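You operate a simulated robot arm through the tools that you are given. There is no shell and no other tool. Be economical: measure what you need, move in short steps, check, and stop when the job is done.

You run a simulated robot arm. Do the job below in one go: nothing can be reset, and whatever is moved stays where it is left.

## Task
Measure the blue lot element and grade it LOW, GOOD or HIGH.
Fine: clip it in the meter nest; GOOD is 9.5 to 10.5 F. Clip off again.

Only the result counts: the job must be done as asked and must still hold three seconds after the hand-in. Knocking over, shifting, dropping, spilling or breaking anything else fails it.

## Robot
A 7-joint arm with a two-finger parallel gripper, fixed in place. Base frame: the origin is at the foot of the arm, x ahead of it, y to its left, z up; the work surface is at about z = 4. Readings come in mm, degrees, newtons and seconds.
With the tool pointing down near the work surface it reaches from about 220 to 580 mm from the base axis. Its first joint turns from -66.0 to 66.0 degrees. Payload 2.5 kg.
The TCP is the grasp point between the finger pads, 23 mm short of the fingertips. In the tool frame z runs along the fingers and y along their closing line. Largest opening 94 mm; finger width 38, thickness 10; the body of the gripper, 54 by 96 mm, starts 39 mm behind the TCP.
Orientation is that of the tool frame in the base frame, as a unit quaternion [w, x, y, z]. With the fingers straight down and closing along the base's y, the tool's x points along the base's -x, its y along +y and its z along -z.

## Interface
- The arm moves only by the tool apply_moves. Its argument "rows" is a list of rows, each a list of 6 numbers: the shift along the tool's x, y, z in cm, then the turn, a rotation vector about the tool's x, y, z in degrees. In form: [[x, y, z, rx, ry, rz], ...]. A call has 1 to 12 rows; each row shifts and turns the commanded pose from where the row before left it, along the tool's axes as they then stand. "fingers" is the closure in counts, from 0 (fully open) to 255 (shut), set as the call begins (left out, the last holds). Rows are played at 5 a second. More than 50 mm and 8.6 degrees between two rows, or a gripper value outside its range, and nothing of the call is played. A pose out of reach is approached as far as the arm can. The call stops where the force on the tool passes 60 N (or 10 N more than at its start, if that is more) or the arm is blocked; 0.2 s more then pass. Each finger travels about 108 mm/s and halts on what it meets, pressing with about 42 N; the grip force reading is that of the motor and also rises with nothing between the fingers. The clock runs only during rows and for 0.2 s after the last one: add rows that do not move to give the fingers time. It gives the time, the measured TCP pose, the force on the tool (base axes), the opening and the grip force at its end, in the units of the frame above (readings bear some noise), and new pictures: "pictures" is both (left out), scene, wrist or none.
- Cameras (640 x 400 px; columns grow to the right, rows downward): "scene" is fixed at [104.2, -395.4, 556]; the picture's right is [0.93, -0.37, 0.00], its down [-0.16, -0.42, -0.89] and it looks along [0.33, 0.83, -0.45] (base axes); focal length 277 px, centre (320, 200). "wrist" rides on the gripper at [-39, 0, -44] in the tool frame; the picture's right is [0.00, -1.00, 0.00], its down [0.97, 0.00, -0.24] and it looks along [0.24, 0.00, 0.97] (tool axes); focal length 218 px, centre (320, 200). There is no depth. A picture from a camera that has moved, and an enlarged one, comes with that camera's place and axes in the base frame and with its lens.
- inspect(camera, box): a new picture of the part [left, top, right, bottom] of that camera's present view, enlarged. The clock stands still meanwhile.
- sign_off(): hands the job in; it is judged then, once.

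Work in short steps. Places have to be worked out from the pictures, the camera data and where the tool is seen: move nearer, look again, correct. Check each grasp and each placing, and mend what went wrong. You have 120 turns and 170 pictures in all, those below and enlarged ones among them. Open the gripper and draw the arm clear of the work before you hand the job in, unless the task says otherwise; then end with one line.

The tools are called after "Emit:" as name(argument=value, ...) on one line, values as JSON. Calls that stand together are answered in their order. apply_moves: Moves the arm, as the interface text tells. Its arguments: {"type":"object","properties":{"rows":{"type":"array"},"fingers":{"type":"number"},"pictures":{"type":"string","enum":["both","scene","wrist","none"]}},"required":["rows"]} The other tools are called the same way: inspect (camera, box) takes an enlarged picture of a part of a camera's view; sign_off () hands the job in.

At the start:

```text
time_s: 0.0
position: [423.3, 52.7, 367.2]
ee_rot: [0.001, 0.0, 1.0, 0.0]
force: [-0.5, 0.4, -0.1]
finger_gap: 94.1
grip_force: 0.0
```

scene: 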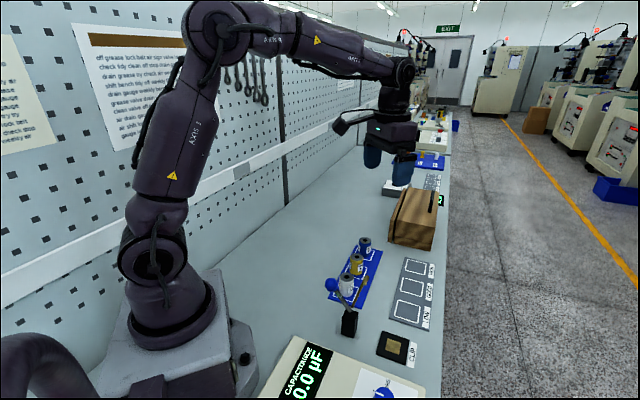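
wrist: 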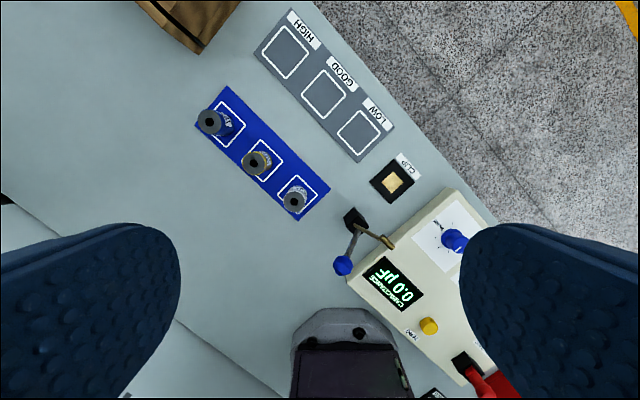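

I'll look closer at the work area before moving.

Emit:
inspect(camera="wrist", box=[180, 70, 420, 220])

Emit:
inspect(camera="wrist", box=[310, 170, 520, 400])

Emit:
inspect(camera="scene", box=[240, 220, 460, 400])

```text
2.67 times, centred on (300, 145) of wrist
camera zoom: at [462.3, 51.0, 413.1], right [0.0, -1.0, 0.0], down [-0.97, 0.0, 0.24], along [-0.24, 0.0, -0.97], focal length 582 px, centre (373, 347)
```

zoom: 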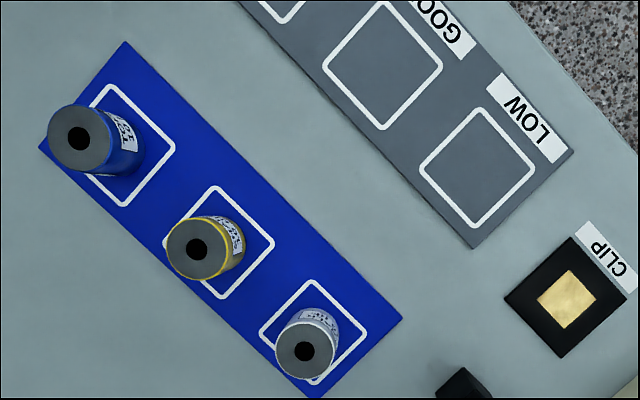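

```text
1.74 times, centred on (415, 285) of wrist
camera zoom: at [462.3, 51.0, 413.1], right [0.0, -1.0, 0.0], down [-0.97, 0.0, 0.24], along [-0.24, 0.0, -0.97], focal length 380 px, centre (155, 52)
```

zoom: 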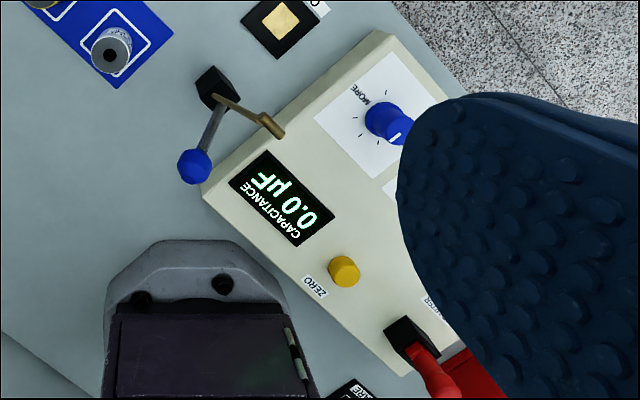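

```text
2.22 times, centred on (350, 310) of scene
camera zoom: at [104.2, -395.4, 556.0], right [0.93, -0.37, 0.0], down [-0.16, -0.42, -0.89], along [0.33, 0.83, -0.45], focal length 615 px, centre (253, -44)
```

zoom: 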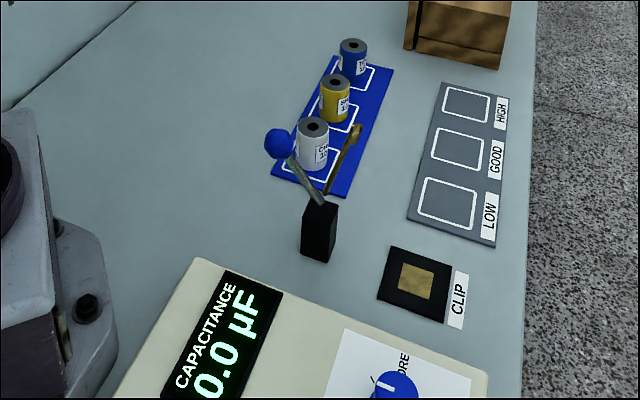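

The layout is roughly clear: nest near (398,-89), blue element near (500,218), bins on the far side. I move over the meter at height to read its controls.

Emit:
apply_moves(rows=[[2.2, -4.3, 0, 0, 0, 0], [2.2, -4.3, 0, 0, 0, 0], [2.2, -4.3, 0, 0, 0, 0], [2.2, -4.3, 0, 0, 0, 0], [0, 0, 3, 0, 0, 0]])

```text
time_s: 1.2
position: [335.5, -121.1, 339.8]
ee_rot: [0.0, 0.0, 1.0, 0.0]
force: [0.4, 0.2, -0.9]
finger_gap: 93.9
grip_force: 0.0
camera wrist: at [374.2, -122.4, 383.7], right [0.0, -1.0, 0.0], down [-0.97, 0.0, 0.24], along [-0.24, 0.0, -0.97], focal length 218 px, centre (320, 200)
```

scene: 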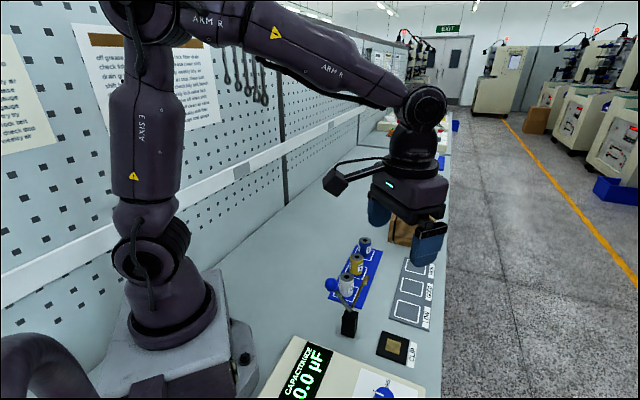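
wrist: 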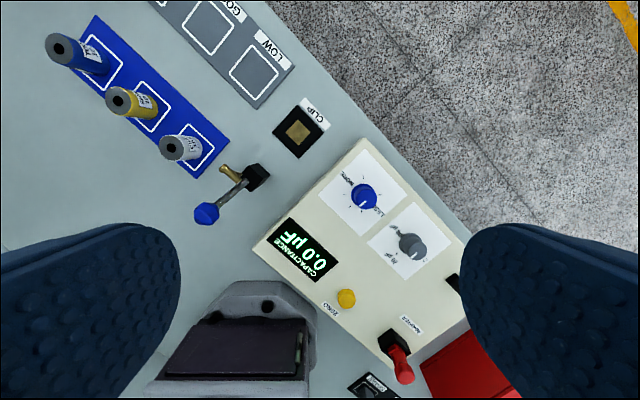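

Emit:
inspect(camera="wrist", box=[300, 140, 460, 260])

Emit:
inspect(camera="wrist", box=[300, 270, 480, 400])

Emit:
inspect(camera="wrist", box=[180, 80, 340, 240])

```text
3.33 times, centred on (380, 200) of wrist
camera zoom: at [374.2, -122.4, 383.7], right [0.0, -1.0, 0.0], down [-0.97, 0.0, 0.24], along [-0.24, 0.0, -0.97], focal length 728 px, centre (120, 200)
```

zoom: 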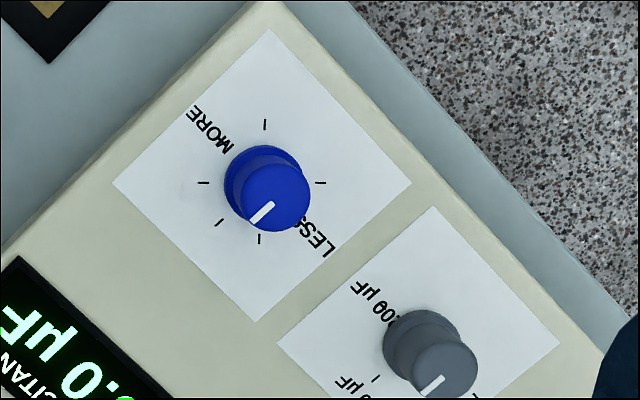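

```text
3.08 times, centred on (390, 335) of wrist
camera zoom: at [374.2, -122.4, 383.7], right [0.0, -1.0, 0.0], down [-0.97, 0.0, 0.24], along [-0.24, 0.0, -0.97], focal length 672 px, centre (105, -215)
```

zoom: 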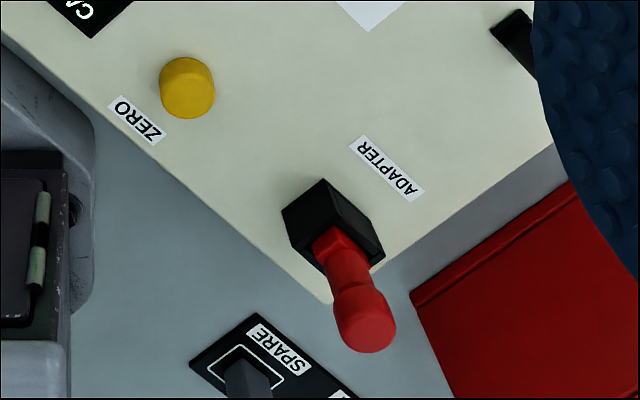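

```text
2.50 times, centred on (260, 160) of wrist
camera zoom: at [374.2, -122.4, 383.7], right [0.0, -1.0, 0.0], down [-0.97, 0.0, 0.24], along [-0.24, 0.0, -0.97], focal length 546 px, centre (470, 300)
```

zoom: 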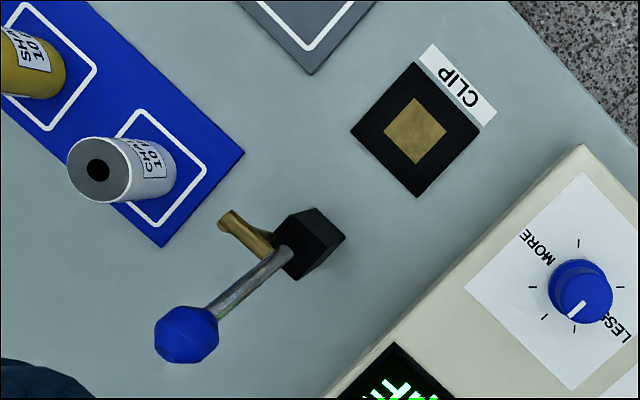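

The meter has a trim knob, a range knob, a zero button and a plug adapter. I move a bit further along to see the rest of it.

Emit:
apply_moves(rows=[[1.5, -4.5, 0, 0, 0, 0], [1.5, -3, 2, 0, 0, 0], [0, 0, 3, 0, 0, 0]], pictures="wrist")

```text
time_s: 2.0
position: [306.0, -196.3, 289.5]
ee_rot: [0.0, 0.0, 1.0, 0.0]
force: [-0.2, -0.5, -0.4]
finger_gap: 94.0
grip_force: 0.0
camera wrist: at [344.8, -197.1, 333.2], right [0.0, -1.0, 0.0], down [-0.97, 0.0, 0.24], along [-0.24, 0.0, -0.97], focal length 218 px, centre (320, 200)
```

wrist: 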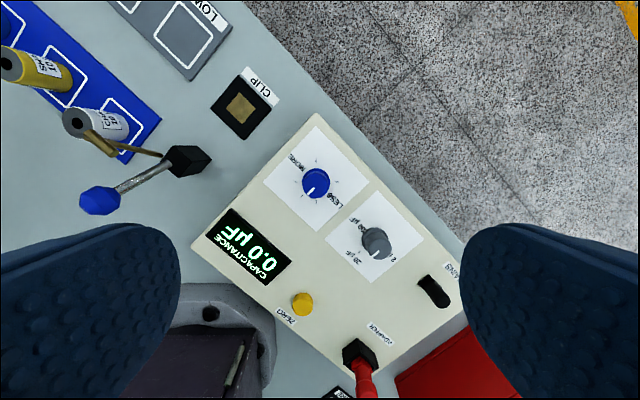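

Emit:
inspect(camera="wrist", box=[300, 190, 470, 310])

Emit:
inspect(camera="wrist", box=[0, 0, 140, 150])

Emit:
inspect(camera="wrist", box=[70, 50, 290, 230])

```text
3.33 times, centred on (385, 250) of wrist
camera zoom: at [344.8, -197.1, 333.2], right [0.0, -1.0, 0.0], down [-0.97, 0.0, 0.24], along [-0.24, 0.0, -0.97], focal length 728 px, centre (103, 33)
```

zoom: 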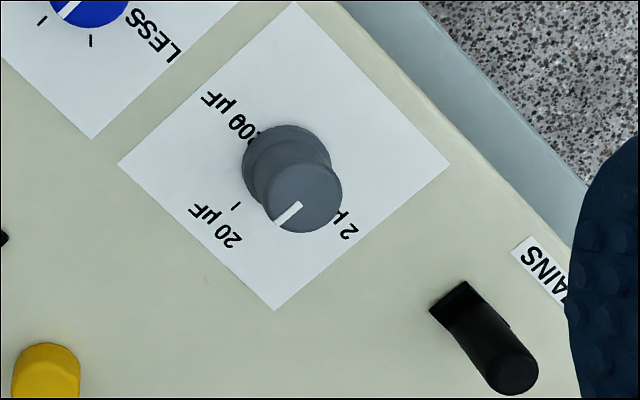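

```text
2.67 times, centred on (70, 75) of wrist
camera zoom: at [344.8, -197.1, 333.2], right [0.0, -1.0, 0.0], down [-0.97, 0.0, 0.24], along [-0.24, 0.0, -0.97], focal length 582 px, centre (987, 533)
```

zoom: 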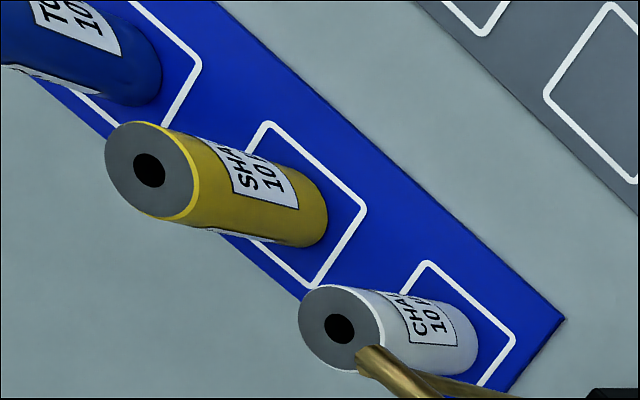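

```text
2.22 times, centred on (180, 140) of wrist
camera zoom: at [344.8, -197.1, 333.2], right [0.0, -1.0, 0.0], down [-0.97, 0.0, 0.24], along [-0.24, 0.0, -0.97], focal length 485 px, centre (631, 333)
```

zoom: 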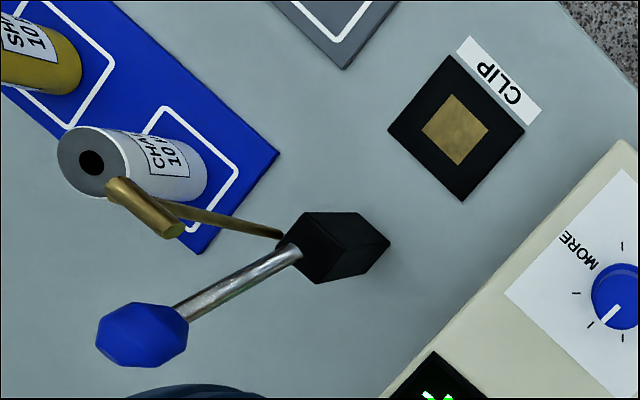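

Range is already 20 µF, display 0.0, mains on. The clip lever pivots at about (332,-9), its ball at (296,18,126), brass arm raised at (348,-36,167). I go above the blue element now.

Emit:
apply_moves(rows=[[-1.94, 4.14, 0.3, 0, 0, 0], [-1.94, 4.14, 0.3, 0, 0, 0], [-1.94, 4.14, 0.3, 0, 0, 0], [-1.94, 4.14, 0.3, 0, 0, 0], [-1.94, 4.14, 0.3, 0, 0, 0], [-1.94, 4.14, 0.3, 0, 0, 0], [-1.94, 4.14, 0.5, 0, 0, 0], [-1.94, 4.14, 0.5, 0, 0, 0], [-1.94, 4.14, 0.6, 0, 0, 0], [-1.94, 4.14, 0.6, 0, 0, 0]], pictures="wrist")

Emit:
apply_moves(rows=[[0, 0, 0, 0, 0, 8.4], [0, 0, 0, 0, 0, 8.4], [0, 0, 0, 0, 0, 8.4], [0, 0, 0, 0, 0, 8.4], [0, 0, 0, 0, 0, 8.2], [0, 0, 0, 0, 0, 8.2]])

```text
time_s: 4.2
position: [497.9, 219.7, 248.3]
ee_rot: [0.0, 0.0, 1.0, 0.0]
force: [0.8, 0.4, 0.3]
finger_gap: 94.1
grip_force: 0.1
camera wrist: at [537.9, 218.2, 293.2], right [0.0, -1.0, 0.0], down [-0.97, 0.0, 0.24], along [-0.24, 0.0, -0.97], focal length 218 px, centre (320, 200)
```

wrist: 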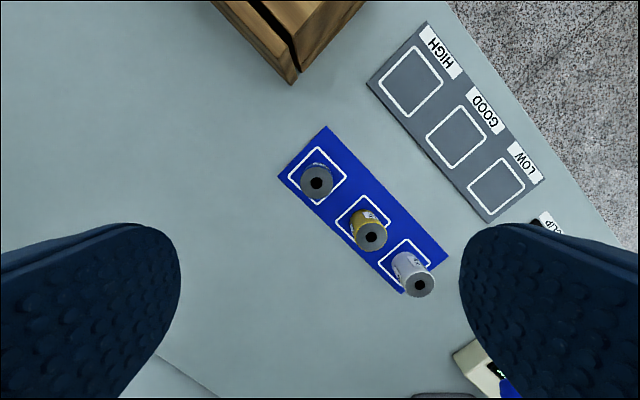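

```text
time_s: 5.6
position: [500.2, 219.5, 248.0]
ee_rot: [-0.001, 0.424, 0.906, 0.0]
force: [0.4, 0.1, 0.2]
finger_gap: 93.7
grip_force: 0.1
camera wrist: at [524.3, 188.6, 293.0], right [-0.77, -0.64, 0.0], down [-0.62, 0.74, 0.24], along [-0.15, 0.18, -0.97], focal length 218 px, centre (320, 200)
```

scene: 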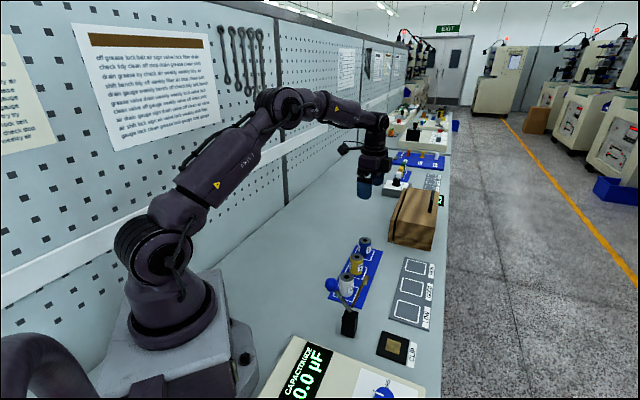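
wrist: 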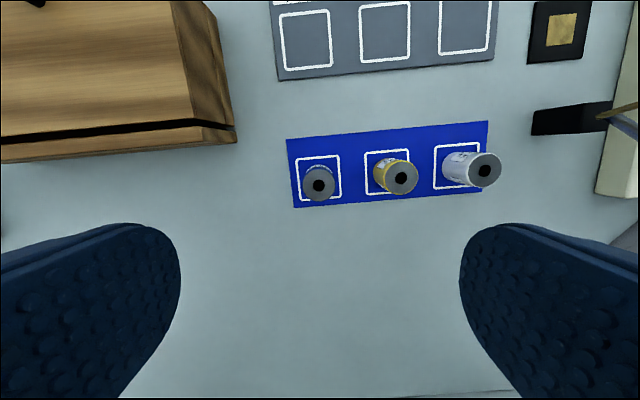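

Blue element at about (498.5,222), height near 46 mm; TCP is nearly above it. I narrow the fingers and lower to z≈80 to check.

Emit:
apply_moves(rows=[[0.3, 0, 4, 0, 0, 0], [0, 0, 4.2, 0, 0, 0], [0, 0, 4.2, 0, 0, 0], [0, 0, 4.2, 0, 0, 0]], fingers=60)

```text
time_s: 6.6
position: [496.8, 220.9, 82.1]
ee_rot: [0.0, 0.421, 0.907, 0.001]
force: [-0.5, 0.0, -0.2]
finger_gap: 71.8
grip_force: 0.1
camera wrist: at [522.0, 190.5, 127.1], right [-0.77, -0.64, 0.0], down [-0.62, 0.74, 0.24], along [-0.15, 0.18, -0.97], focal length 218 px, centre (320, 200)
```

scene: 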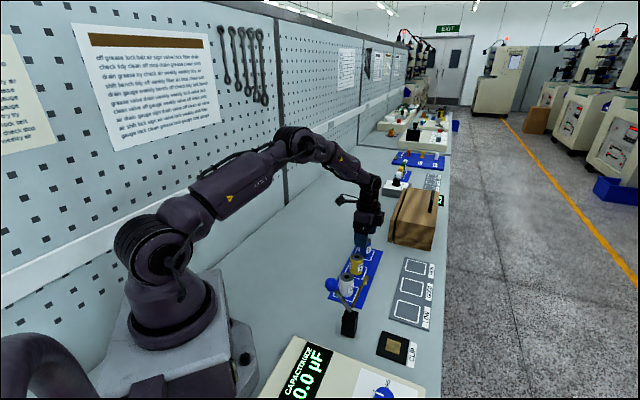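
wrist: 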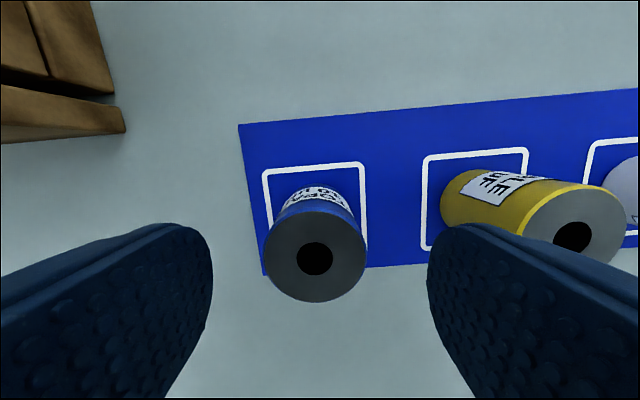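

Element is centred between the fingers and the yellow one stays clear. I lower to the grip height and then close.

Emit:
apply_moves(rows=[[0, 0.1, 2.2, 0, 0, 0], [0, 0, 2.2, 0, 0, 0]], pictures="wrist")

Emit:
apply_moves(rows=[[0, 0, 0, 0, 0, 0], [0, 0, 0, 0, 0, 0], [0, 0, 0, 0, 0, 0], [0, 0, 0, 0, 0, 0]], fingers=255)

```text
time_s: 7.2
position: [498.5, 222.7, 39.6]
ee_rot: [0.0, 0.423, 0.906, 0.001]
force: [-0.2, -0.1, 0.0]
finger_gap: 71.9
grip_force: 0.0
camera wrist: at [523.2, 191.2, 83.7], right [-0.77, -0.64, 0.0], down [-0.62, 0.74, 0.24], along [-0.15, 0.18, -0.97], focal length 218 px, centre (320, 200)
```

wrist: 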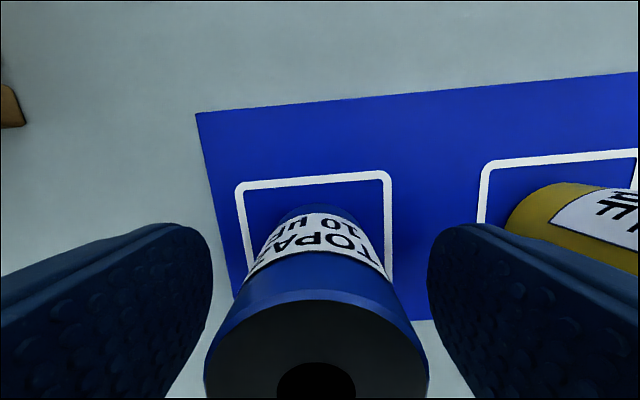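

```text
time_s: 8.2
position: [496.7, 222.3, 39.6]
ee_rot: [0.0, 0.422, 0.907, 0.0]
force: [0.0, 0.6, -0.6]
finger_gap: 36.6
grip_force: 41.7
camera wrist: at [523.0, 191.2, 83.6], right [-0.77, -0.64, 0.0], down [-0.62, 0.74, 0.24], along [-0.15, 0.18, -0.97], focal length 218 px, centre (320, 200)
```

scene: 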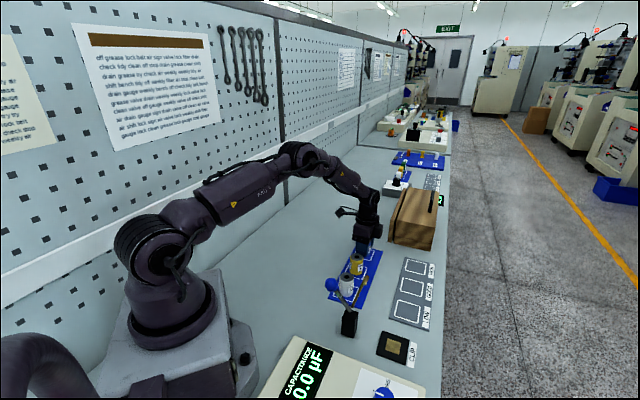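
wrist: 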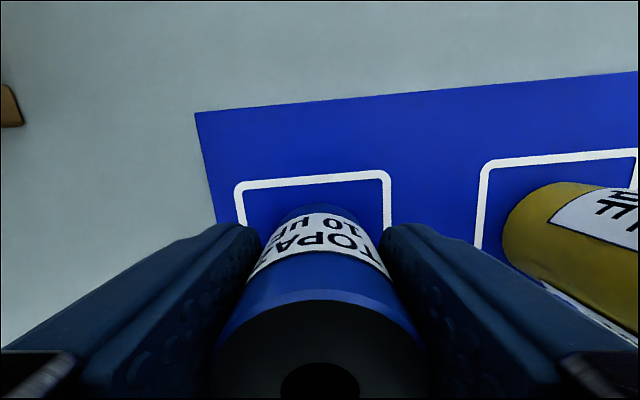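

Firm grip at 36.6 mm. I lift it and carry it high over to just above the nest.

Emit:
apply_moves(rows=[[0, 0, -3, 0, 0, 0], [0, 0, -4.5, 0, 0, 0], [0, 0, -4.5, 0, 0, 0], [0, 0, -4.5, 0, 0, 0], [0, 0, -4, 0, 0, 0]], pictures="scene")

Emit:
apply_moves(rows=[[-2.18, -3.45, 0, 0, 0, 0], [-2.18, -3.45, 0, 0, 0, 0], [-2.18, -3.45, 0, 0, 0, 0], [-2.18, -3.45, 0, 0, 0, 0], [-2.18, -3.45, 0, 0, 0, 0], [-2.18, -3.45, 0, 0, 0, 0], [-2.18, -3.45, 0, 0, 0, 0], [-2.18, -3.45, 0, 0, 0, 0], [0, 0, 0, 0, 0, 0]])

```text
time_s: 9.4
position: [497.6, 222.2, 246.0]
ee_rot: [0.001, 0.422, 0.906, 0.0]
force: [-0.1, 0.1, -0.5]
finger_gap: 36.6
grip_force: 42.3
```

scene: 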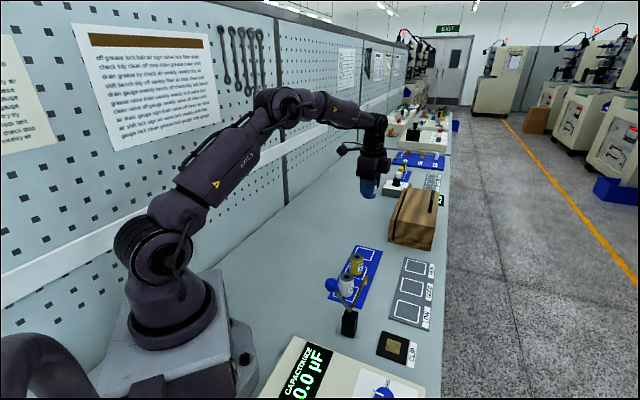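

```text
time_s: 11.4
position: [399.1, -89.3, 242.3]
ee_rot: [-0.001, 0.421, 0.907, -0.001]
force: [-0.2, -0.3, -0.3]
finger_gap: 36.7
grip_force: 42.2
camera wrist: at [423.8, -120.4, 288.2], right [-0.77, -0.64, 0.0], down [-0.62, 0.74, 0.24], along [-0.15, 0.18, -0.97], focal length 218 px, centre (320, 200)
```

scene: 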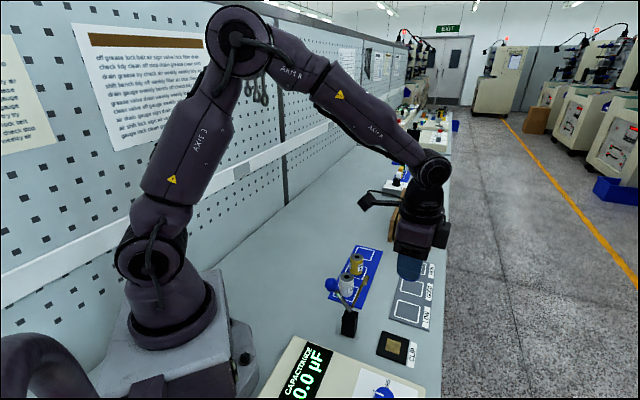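
wrist: 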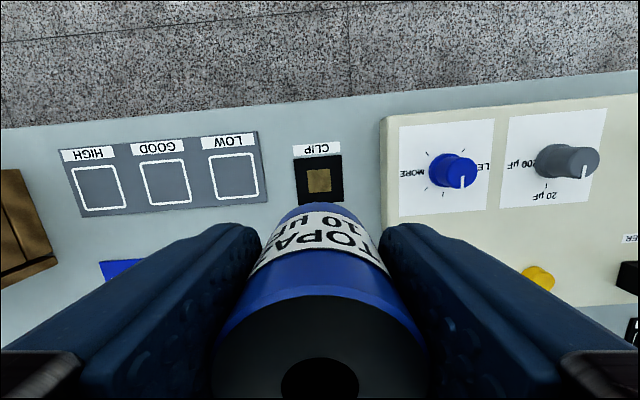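

Nest appears at about (398.5,-87.5). I enlarge to refine the centre and see its height and shape.

Emit:
inspect(camera="wrist", box=[280, 130, 360, 210])

Emit:
inspect(camera="scene", box=[300, 250, 460, 380])

```text
5.00 times, centred on (320, 170) of wrist
camera zoom: at [423.8, -120.4, 288.2], right [-0.77, -0.64, 0.0], down [-0.62, 0.74, 0.24], along [-0.15, 0.18, -0.97], focal length 1091 px, centre (320, 350)
```

zoom: 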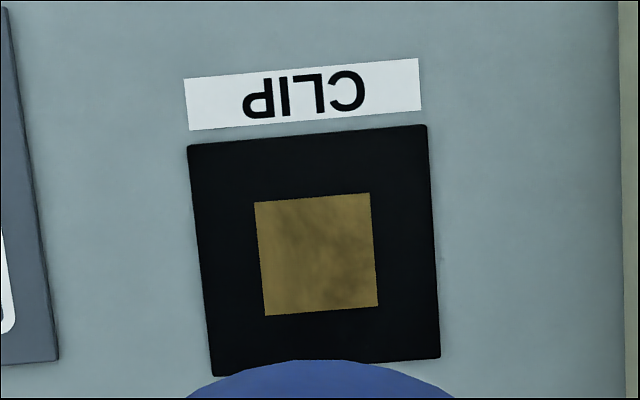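

```text
3.08 times, centred on (380, 315) of scene
camera zoom: at [104.2, -395.5, 556.0], right [0.93, -0.37, 0.0], down [-0.16, -0.42, -0.89], along [0.33, 0.83, -0.45], focal length 851 px, centre (135, -154)
```

zoom: 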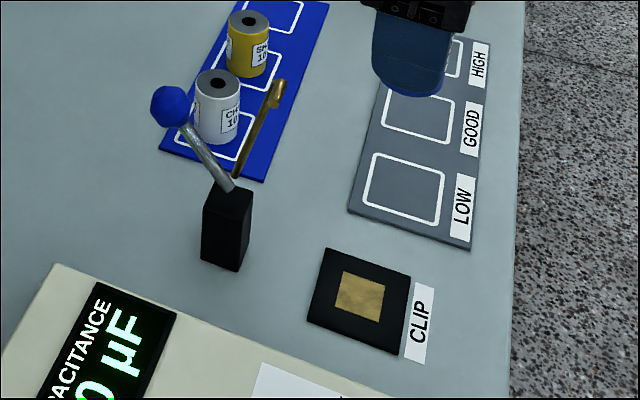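

I shift about 3 mm to centre on the nest and lower to z≈75 for a check.

Emit:
apply_moves(rows=[[0.35, 0.05, 4, 0, 0, 0], [0, 0, 4.3, 0, 0, 0], [0, 0, 4.3, 0, 0, 0], [0, 0, 4.1, 0, 0, 0], [0, 0, 0, 0, 0, 0]])

```text
time_s: 12.6
position: [397.6, -86.2, 76.5]
ee_rot: [0.0, 0.422, 0.906, -0.001]
force: [0.3, -0.3, -0.5]
finger_gap: 36.9
grip_force: 41.7
camera wrist: at [422.5, -117.0, 120.4], right [-0.77, -0.64, 0.0], down [-0.62, 0.74, 0.24], along [-0.15, 0.18, -0.97], focal length 218 px, centre (320, 200)
```

scene: 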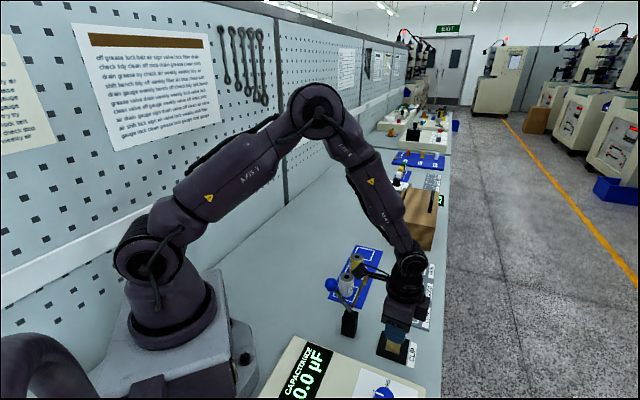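
wrist: 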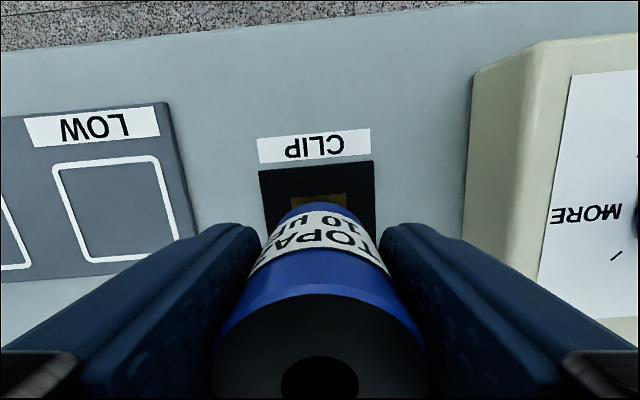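

There's a protruding part of the wrist near the brass arm in the scene view, so I look closely before lowering further.

Emit:
inspect(camera="scene", box=[310, 230, 450, 370])

```text
2.86 times, centred on (380, 300) of scene
camera zoom: at [104.2, -395.4, 556.0], right [0.93, -0.37, 0.0], down [-0.16, -0.42, -0.89], along [0.33, 0.83, -0.45], focal length 790 px, centre (149, -86)
```

zoom: 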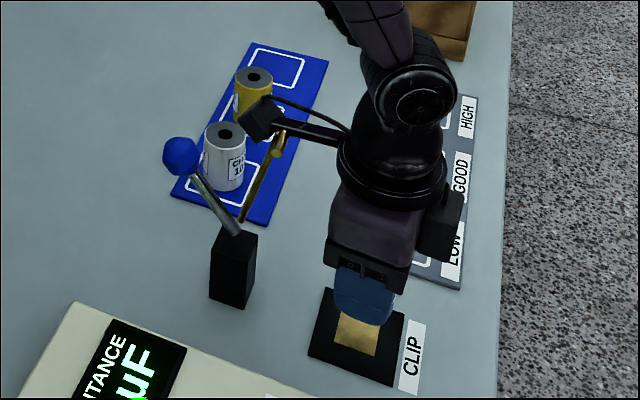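

The wrist bracket points (tool +x, ~83 mm above the TCP) right at the raised brass arm. I back up and turn the hand 50° back so the bracket points to -x, away from the clip.

Emit:
apply_moves(rows=[[0, 0, -4, 0, 0, 0], [0, 0, -4, 0, 0, 0], [0, 0, 0, 0, 0, -8.4], [0, 0, 0, 0, 0, -8.4], [0, 0, 0, 0, 0, -8.4], [0, 0, 0, 0, 0, -8.4], [0, 0, 0, 0, 0, -8.4], [0, 0, 0, 0, 0, -8], [0, 0, 0, 0, 0, 0]])

```text
time_s: 14.6
position: [398.1, -85.4, 156.8]
ee_rot: [0.0, -0.002, 1.0, 0.0]
force: [0.0, -0.2, -0.3]
finger_gap: 36.8
grip_force: 41.6
camera wrist: at [436.4, -86.9, 201.4], right [0.0, -1.0, 0.0], down [-0.97, 0.0, 0.24], along [-0.24, 0.0, -0.97], focal length 218 px, centre (320, 200)
```

scene: 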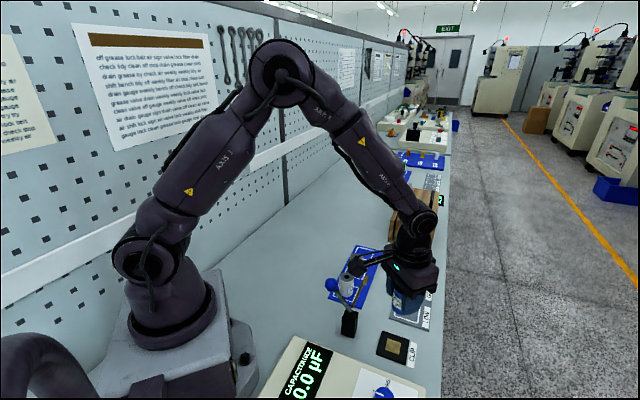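
wrist: 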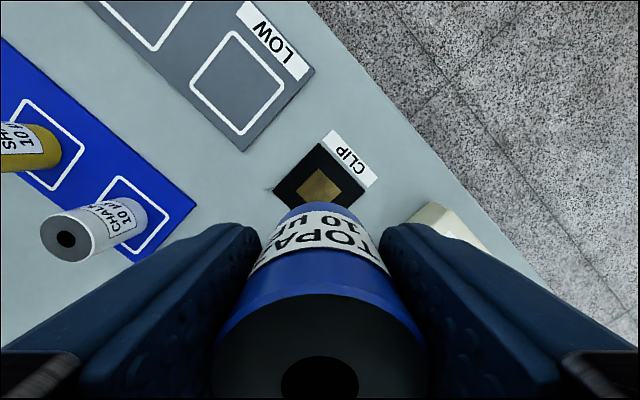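

Bracket is now clear of the clip and the element is centred over the nest. I lower in stages.

Emit:
apply_moves(rows=[[0, 0, 4.5, 0, 0, 0], [0, 0, 4.5, 0, 0, 0], [0, 0, 1, 0, 0, 0]])

Emit:
inspect(camera="scene", box=[310, 230, 450, 370])

```text
time_s: 15.4
position: [396.6, -86.4, 55.3]
ee_rot: [0.0, 0.0, 1.0, -0.001]
force: [0.0, -0.1, -0.5]
finger_gap: 37.0
grip_force: 42.0
camera wrist: at [436.1, -87.7, 100.5], right [0.0, -1.0, 0.0], down [-0.97, 0.0, 0.24], along [-0.24, 0.0, -0.97], focal length 218 px, centre (320, 200)
```

scene: 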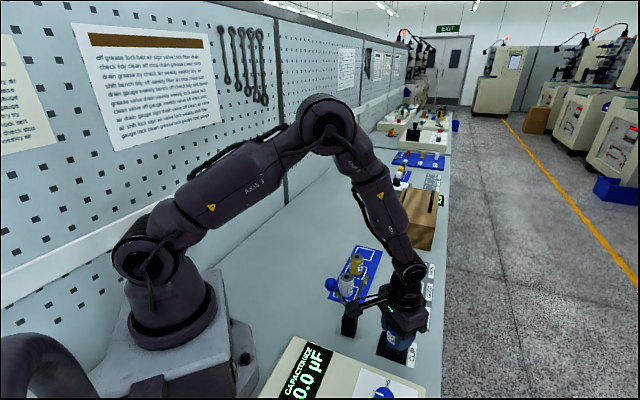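
wrist: 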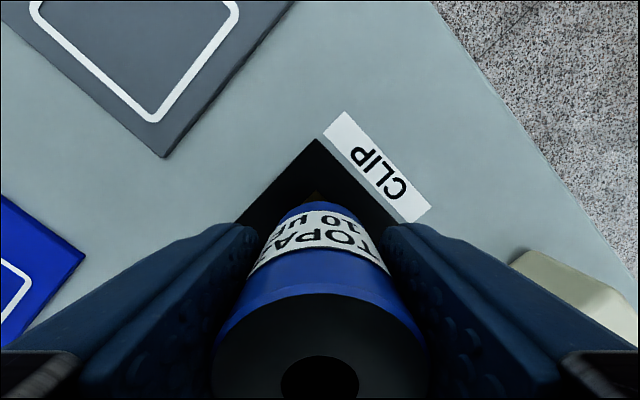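

```text
2.86 times, centred on (380, 300) of scene
camera zoom: at [104.2, -395.4, 556.0], right [0.93, -0.37, 0.0], down [-0.16, -0.42, -0.89], along [0.33, 0.83, -0.45], focal length 790 px, centre (149, -86)
```

zoom: 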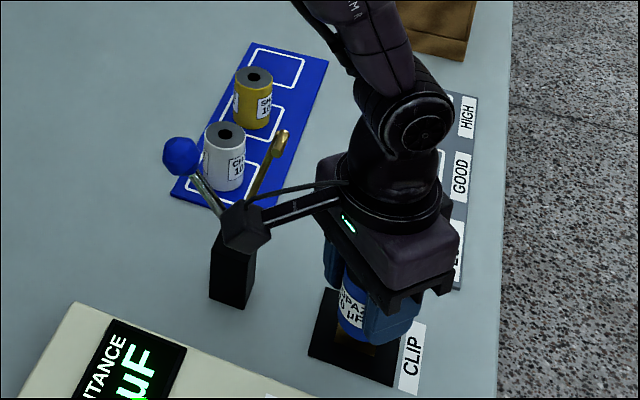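

The element is just above the nest, a ~10 mm gap. I step down gently watching the force.

Emit:
apply_moves(rows=[[0, 0, 0.4, 0, 0, 0], [0, 0, 0.4, 0, 0, 0]], pictures="none")

Emit:
apply_moves(rows=[[0, 0, 0.15, 0, 0, 0], [0, 0, 0.15, 0, 0, 0]], pictures="none")

```text
time_s: 16.0
position: [397.2, -86.5, 47.9]
ee_rot: [0.0, 0.0, 1.0, -0.001]
force: [-0.7, 0.1, -1.0]
finger_gap: 36.8
grip_force: 42.7
```

```text
time_s: 16.6
position: [397.3, -86.7, 46.3]
ee_rot: [0.0, 0.0, 1.0, 0.0]
force: [-0.1, 0.2, -0.6]
finger_gap: 36.6
grip_force: 41.7
```

No contact yet; two more millimetre steps with a close look.

Emit:
apply_moves(rows=[[0, 0, 0.1, 0, 0, 0], [0, 0, 0.1, 0, 0, 0], [0, 0, 0, 0, 0, 0]], pictures="none")

Emit:
inspect(camera="scene", box=[370, 310, 430, 370])

```text
time_s: 17.4
position: [396.9, -87.4, 44.5]
ee_rot: [0.0, 0.0, 1.0, 0.0]
force: [0.4, 0.7, -0.5]
finger_gap: 36.7
grip_force: 42.3
```

```text
6.67 times, centred on (400, 340) of scene
camera zoom: at [104.2, -395.4, 556.0], right [0.93, -0.37, 0.0], down [-0.16, -0.42, -0.89], along [0.33, 0.83, -0.45], focal length 1844 px, centre (-213, -733)
```

zoom: 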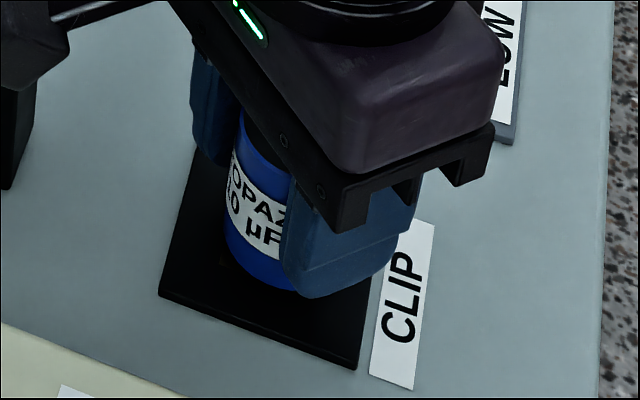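

Still no contact force; continue in small steps.

Emit:
apply_moves(rows=[[0, 0, 0.1, 0, 0, 0], [0, 0, 0.1, 0, 0, 0], [0, 0, 0, 0, 0, 0]], pictures="none")

Emit:
apply_moves(rows=[[0, 0, 0.1, 0, 0, 0], [0, 0, 0, 0, 0, 0]], pictures="none")

```text
time_s: 18.2
position: [397.7, -86.4, 40.7]
ee_rot: [0.0, 0.0, 1.0, 0.0]
force: [0.3, -0.3, -1.3]
finger_gap: 36.9
grip_force: 41.9
```

```text
time_s: 18.8
position: [397.6, -87.4, 40.7]
ee_rot: [0.0, 0.0, 1.0, 0.0]
force: [0.5, -0.1, -0.2]
finger_gap: 36.8
grip_force: 41.9
```

Emit:
apply_moves(rows=[[0, 0, 0.1, 0, 0, 0], [0, 0, 0, 0, 0, 0]], pictures="none")

Emit:
inspect(camera="scene", box=[370, 310, 430, 370])

```text
time_s: 19.4
position: [396.5, -85.5, 38.9]
ee_rot: [0.0, 0.0, 1.0, 0.0]
force: [-4.0, -0.1, 10.2]
finger_gap: 36.8
grip_force: 42.2
```

```text
6.67 times, centred on (400, 340) of scene
camera zoom: at [104.1, -395.4, 556.0], right [0.93, -0.37, 0.0], down [-0.16, -0.42, -0.89], along [0.33, 0.83, -0.45], focal length 1844 px, centre (-213, -733)
```

zoom: 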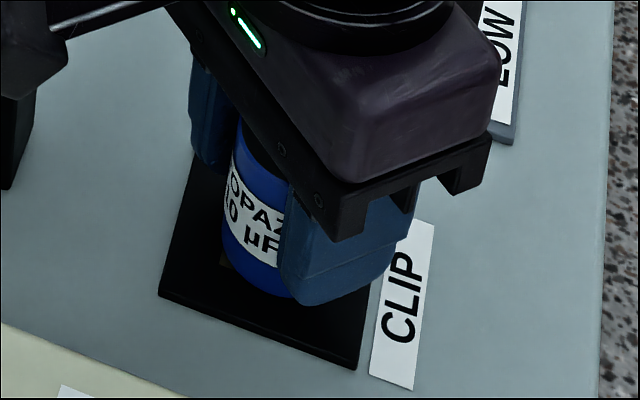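

Contact (10 N): it is seated. I release partway and rise straight up.

Emit:
apply_moves(rows=[[0, 0, 0, 0, 0, 0], [0, 0, 0, 0, 0, 0], [0, 0, 0, 0, 0, 0]], fingers=80, pictures="none")

Emit:
apply_moves(rows=[[0, 0, -2, 0, 0, 0], [0, 0, -4, 0, 0, 0], [0, 0, -4.5, 0, 0, 0], [0, 0, -4.5, 0, 0, 0], [0, 0, -4.5, 0, 0, 0]])

Emit:
inspect(camera="scene", box=[260, 240, 440, 400])

Emit:
inspect(camera="wrist", box=[180, 80, 420, 280])

```text
time_s: 20.2
position: [396.7, -85.9, 40.2]
ee_rot: [0.0, 0.001, 1.0, 0.0]
force: [0.5, 0.2, -0.1]
finger_gap: 64.4
grip_force: 0.2
```

```text
time_s: 21.4
position: [396.8, -87.6, 234.6]
ee_rot: [-0.001, -0.001, 1.0, 0.001]
force: [-0.6, 0.8, -1.5]
finger_gap: 64.2
grip_force: 0.1
camera wrist: at [435.7, -88.5, 279.3], right [0.0, -1.0, 0.0], down [-0.97, 0.0, 0.24], along [-0.24, 0.0, -0.97], focal length 218 px, centre (320, 200)
```

scene: 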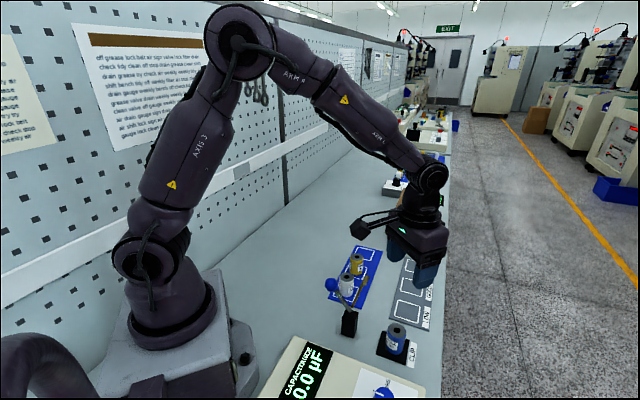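
wrist: 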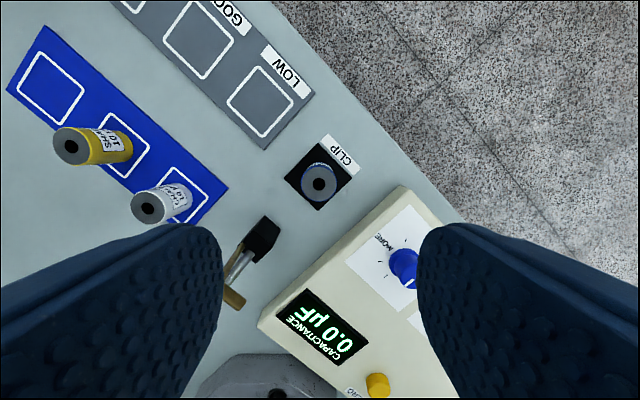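

```text
2.50 times, centred on (350, 320) of scene
camera zoom: at [104.2, -395.4, 556.0], right [0.93, -0.37, 0.0], down [-0.16, -0.42, -0.89], along [0.33, 0.83, -0.45], focal length 692 px, centre (245, -100)
```

zoom: 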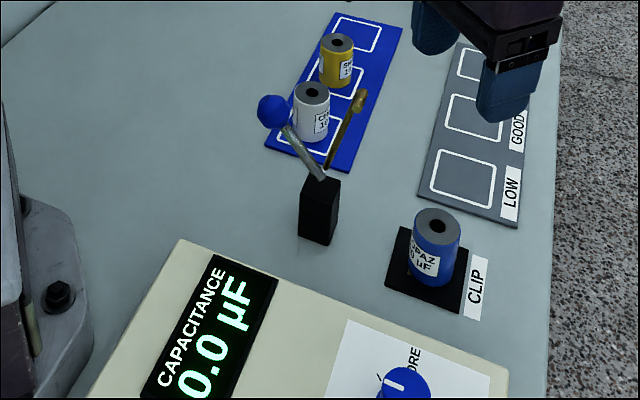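

```text
2.00 times, centred on (300, 180) of wrist
camera zoom: at [435.7, -88.5, 279.3], right [0.0, -1.0, 0.0], down [-0.97, 0.0, 0.24], along [-0.24, 0.0, -0.97], focal length 436 px, centre (360, 240)
```

zoom: 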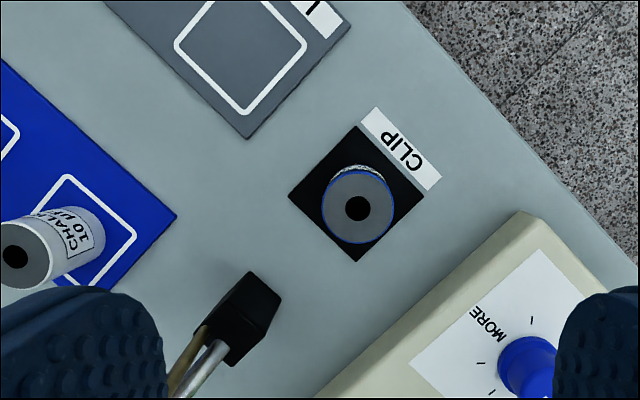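

Element sits centred in the nest. Pivot estimate is (328,-16,60), clip plane direction (0.69,-0.72), ball at (296,18,126). I shut the fingers, move high behind the ball and turn so the broad finger face looks along the push direction.

Emit:
apply_moves(rows=[[3.2, 3.3, 0, 0, 0, 0], [3.2, 3.3, 0, 0, 0, 0], [3.2, 3.3, 0, 0, 0, 0], [3.1, 3.3, 0, 0, 0, 0], [0, 0, 0, 0, 0, -7.4], [0, 0, 0, 0, 0, -7.4], [0, 0, 0, 0, 0, -7.4], [0, 0, 0, 0, 0, -7.4], [0, 0, 0, 0, 0, -7.4], [0, 0, 0, 0, 0, -7], [0, 0, 0, 0, 0, 0]], fingers=255)

Emit:
inspect(camera="scene", box=[260, 200, 440, 380])

```text
time_s: 23.8
position: [270.1, 45.8, 234.7]
ee_rot: [-0.001, -0.376, 0.927, 0.0]
force: [0.8, 0.4, -0.1]
finger_gap: 0.4
grip_force: 42.0
camera wrist: at [297.7, 71.9, 279.1], right [0.7, -0.72, 0.0], down [-0.7, -0.68, 0.24], along [-0.17, -0.17, -0.97], focal length 218 px, centre (320, 200)
```

scene: 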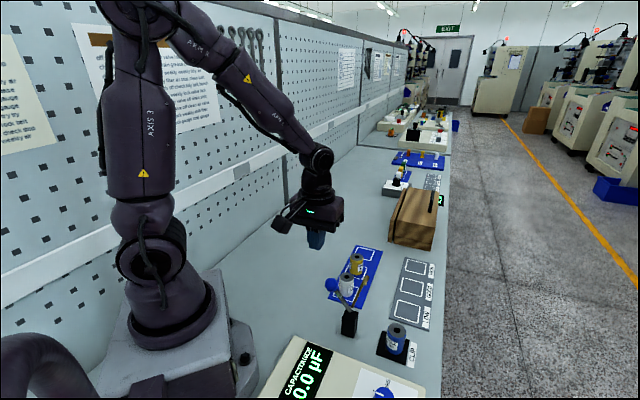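
wrist: 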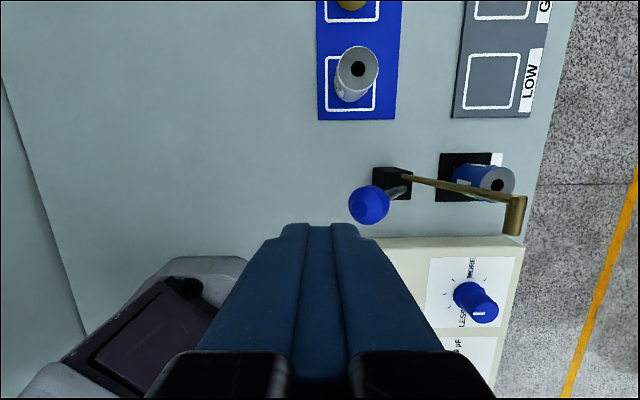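

```text
2.22 times, centred on (350, 290) of scene
camera zoom: at [104.2, -395.4, 556.0], right [0.93, -0.37, 0.0], down [-0.16, -0.42, -0.89], along [0.33, 0.83, -0.45], focal length 615 px, centre (253, 0)
```

zoom: 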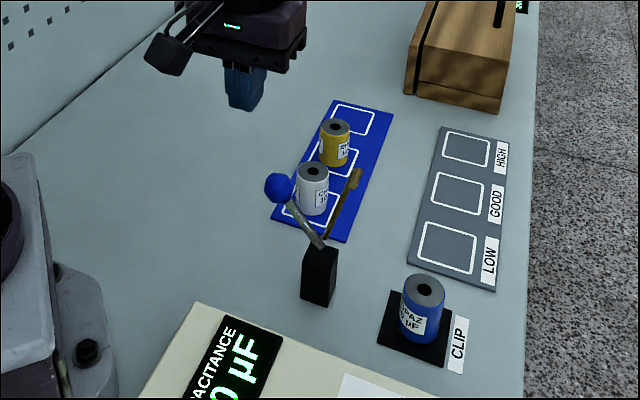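

Ball lies 36 mm ahead along the tool's -y and aligned in x; brass arm is further ahead. I lower behind the ball to z≈138.

Emit:
apply_moves(rows=[[0.1, 0.3, 3, 0, 0, 0], [0, 0, 3.5, 0, 0, 0], [0, 0, 3.2, 0, 0, 0], [0, 0, 0, 0, 0, 0]])

Emit:
inspect(camera="scene", box=[260, 200, 440, 380])

```text
time_s: 24.8
position: [267.6, 46.4, 135.6]
ee_rot: [0.0, -0.376, 0.927, 0.001]
force: [0.0, 0.3, -0.8]
finger_gap: 0.0
grip_force: 42.3
camera wrist: at [295.4, 72.8, 181.5], right [0.7, -0.72, 0.0], down [-0.7, -0.68, 0.24], along [-0.17, -0.17, -0.97], focal length 218 px, centre (320, 200)
```

scene: 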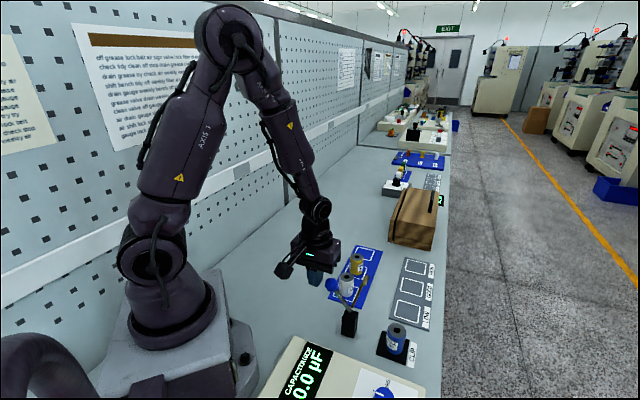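
wrist: 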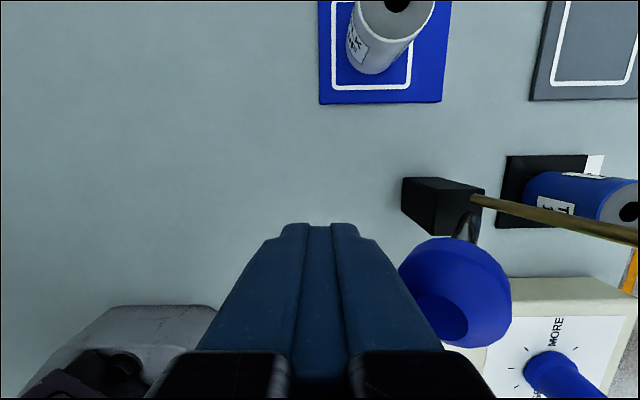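

```text
2.22 times, centred on (350, 290) of scene
camera zoom: at [104.2, -395.4, 556.0], right [0.93, -0.37, 0.0], down [-0.16, -0.42, -0.89], along [0.33, 0.83, -0.45], focal length 615 px, centre (253, 0)
```

zoom: 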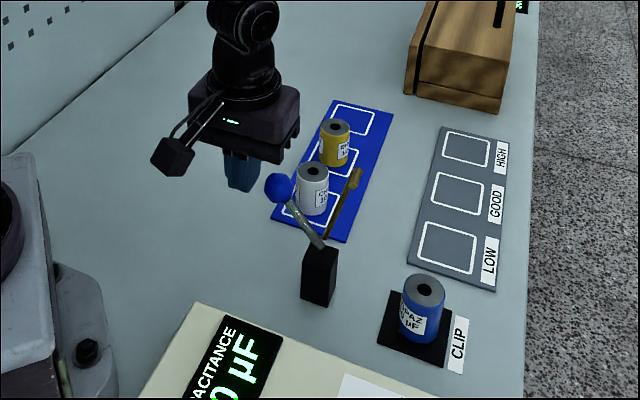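

Behind the ball, aligned. I push along -y of the tool for 50 mm.

Emit:
apply_moves(rows=[[0, -1, 0, 0, 0, 0], [0, -1, 0, 0, 0, 0], [0, -1, 0, 0, 0, 0], [0, -1, 0, 0, 0, 0], [0, -1, 0, 0, 0, 0]])

Emit:
inspect(camera="scene", box=[260, 200, 440, 380])

```text
time_s: 25.5
position: [278.3, 36.2, 137.9]
ee_rot: [-0.006, -0.381, 0.924, 0.005]
force: [-3.9, 4.8, 4.8]
finger_gap: 0.1
grip_force: 42.4
stopped in row 3: the force on the tool passed its limit (the readings are from after the stop); the commanded pose is now the measured one
camera wrist: at [306.5, 62.4, 181.6], right [0.7, -0.71, -0.01], down [-0.69, -0.68, 0.25], along [-0.18, -0.17, -0.97], focal length 218 px, centre (320, 200)
```

scene: 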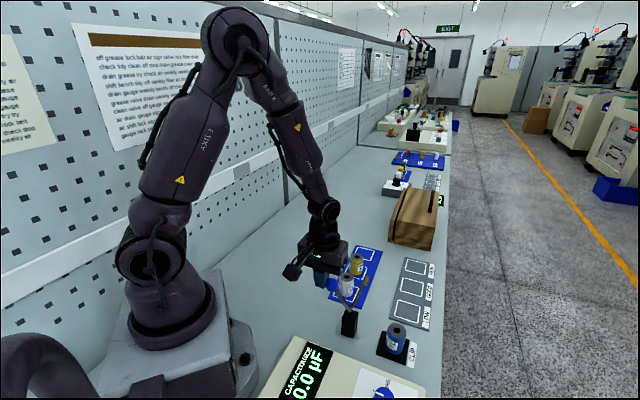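
wrist: 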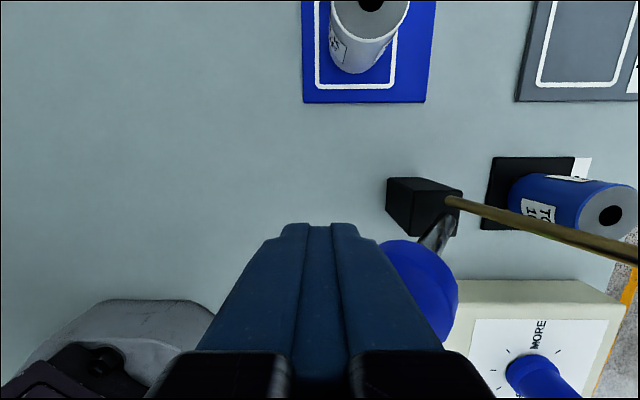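

```text
2.22 times, centred on (350, 290) of scene
camera zoom: at [104.2, -395.4, 556.0], right [0.93, -0.37, 0.0], down [-0.16, -0.42, -0.89], along [0.33, 0.83, -0.45], focal length 615 px, centre (253, 0)
```

zoom: 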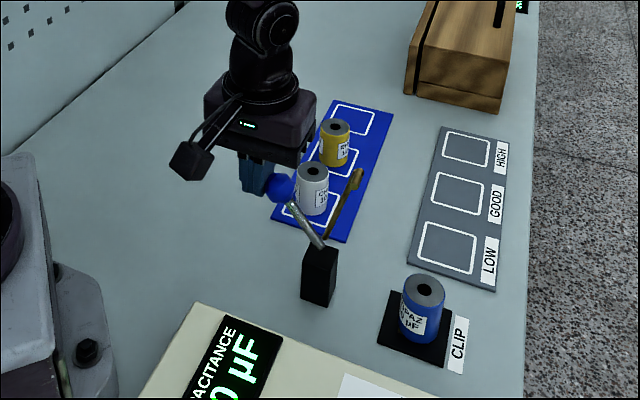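

The push halted on force, with the ball barely moved; the ball's arc rises here. I try gently along the tangent (forward and up) in small steps.

Emit:
apply_moves(rows=[[0, -0.2, -0.12, 0, 0, 0], [0, -0.2, -0.12, 0, 0, 0], [0, -0.2, -0.12, 0, 0, 0], [0, -0.2, -0.12, 0, 0, 0]], pictures="wrist")

Emit:
inspect(camera="scene", box=[260, 200, 440, 380])

```text
time_s: 26.5
position: [283.4, 30.2, 143.1]
ee_rot: [-0.006, -0.38, 0.925, 0.005]
force: [-18.7, 14.9, 30.4]
finger_gap: 0.2
grip_force: 42.2
camera wrist: at [312.3, 56.7, 186.8], right [0.7, -0.71, -0.01], down [-0.69, -0.68, 0.25], along [-0.18, -0.16, -0.97], focal length 218 px, centre (320, 200)
```

wrist: 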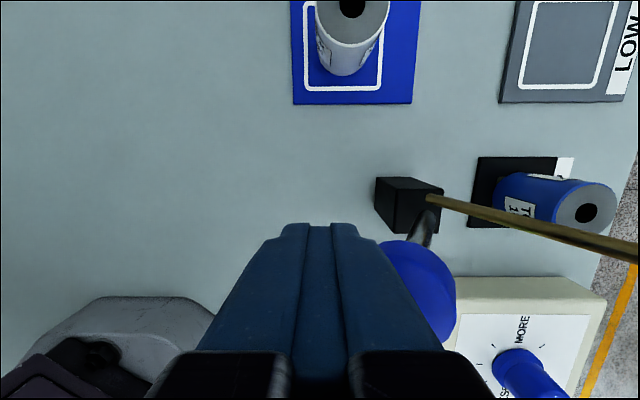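

```text
2.22 times, centred on (350, 290) of scene
camera zoom: at [104.1, -395.4, 556.0], right [0.93, -0.37, 0.0], down [-0.16, -0.42, -0.89], along [0.33, 0.83, -0.45], focal length 615 px, centre (253, 0)
```

zoom: 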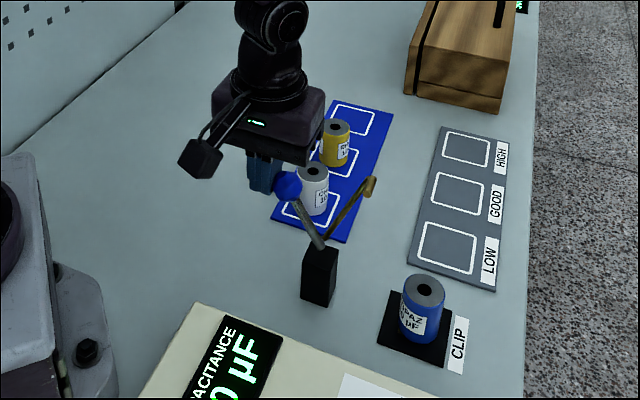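

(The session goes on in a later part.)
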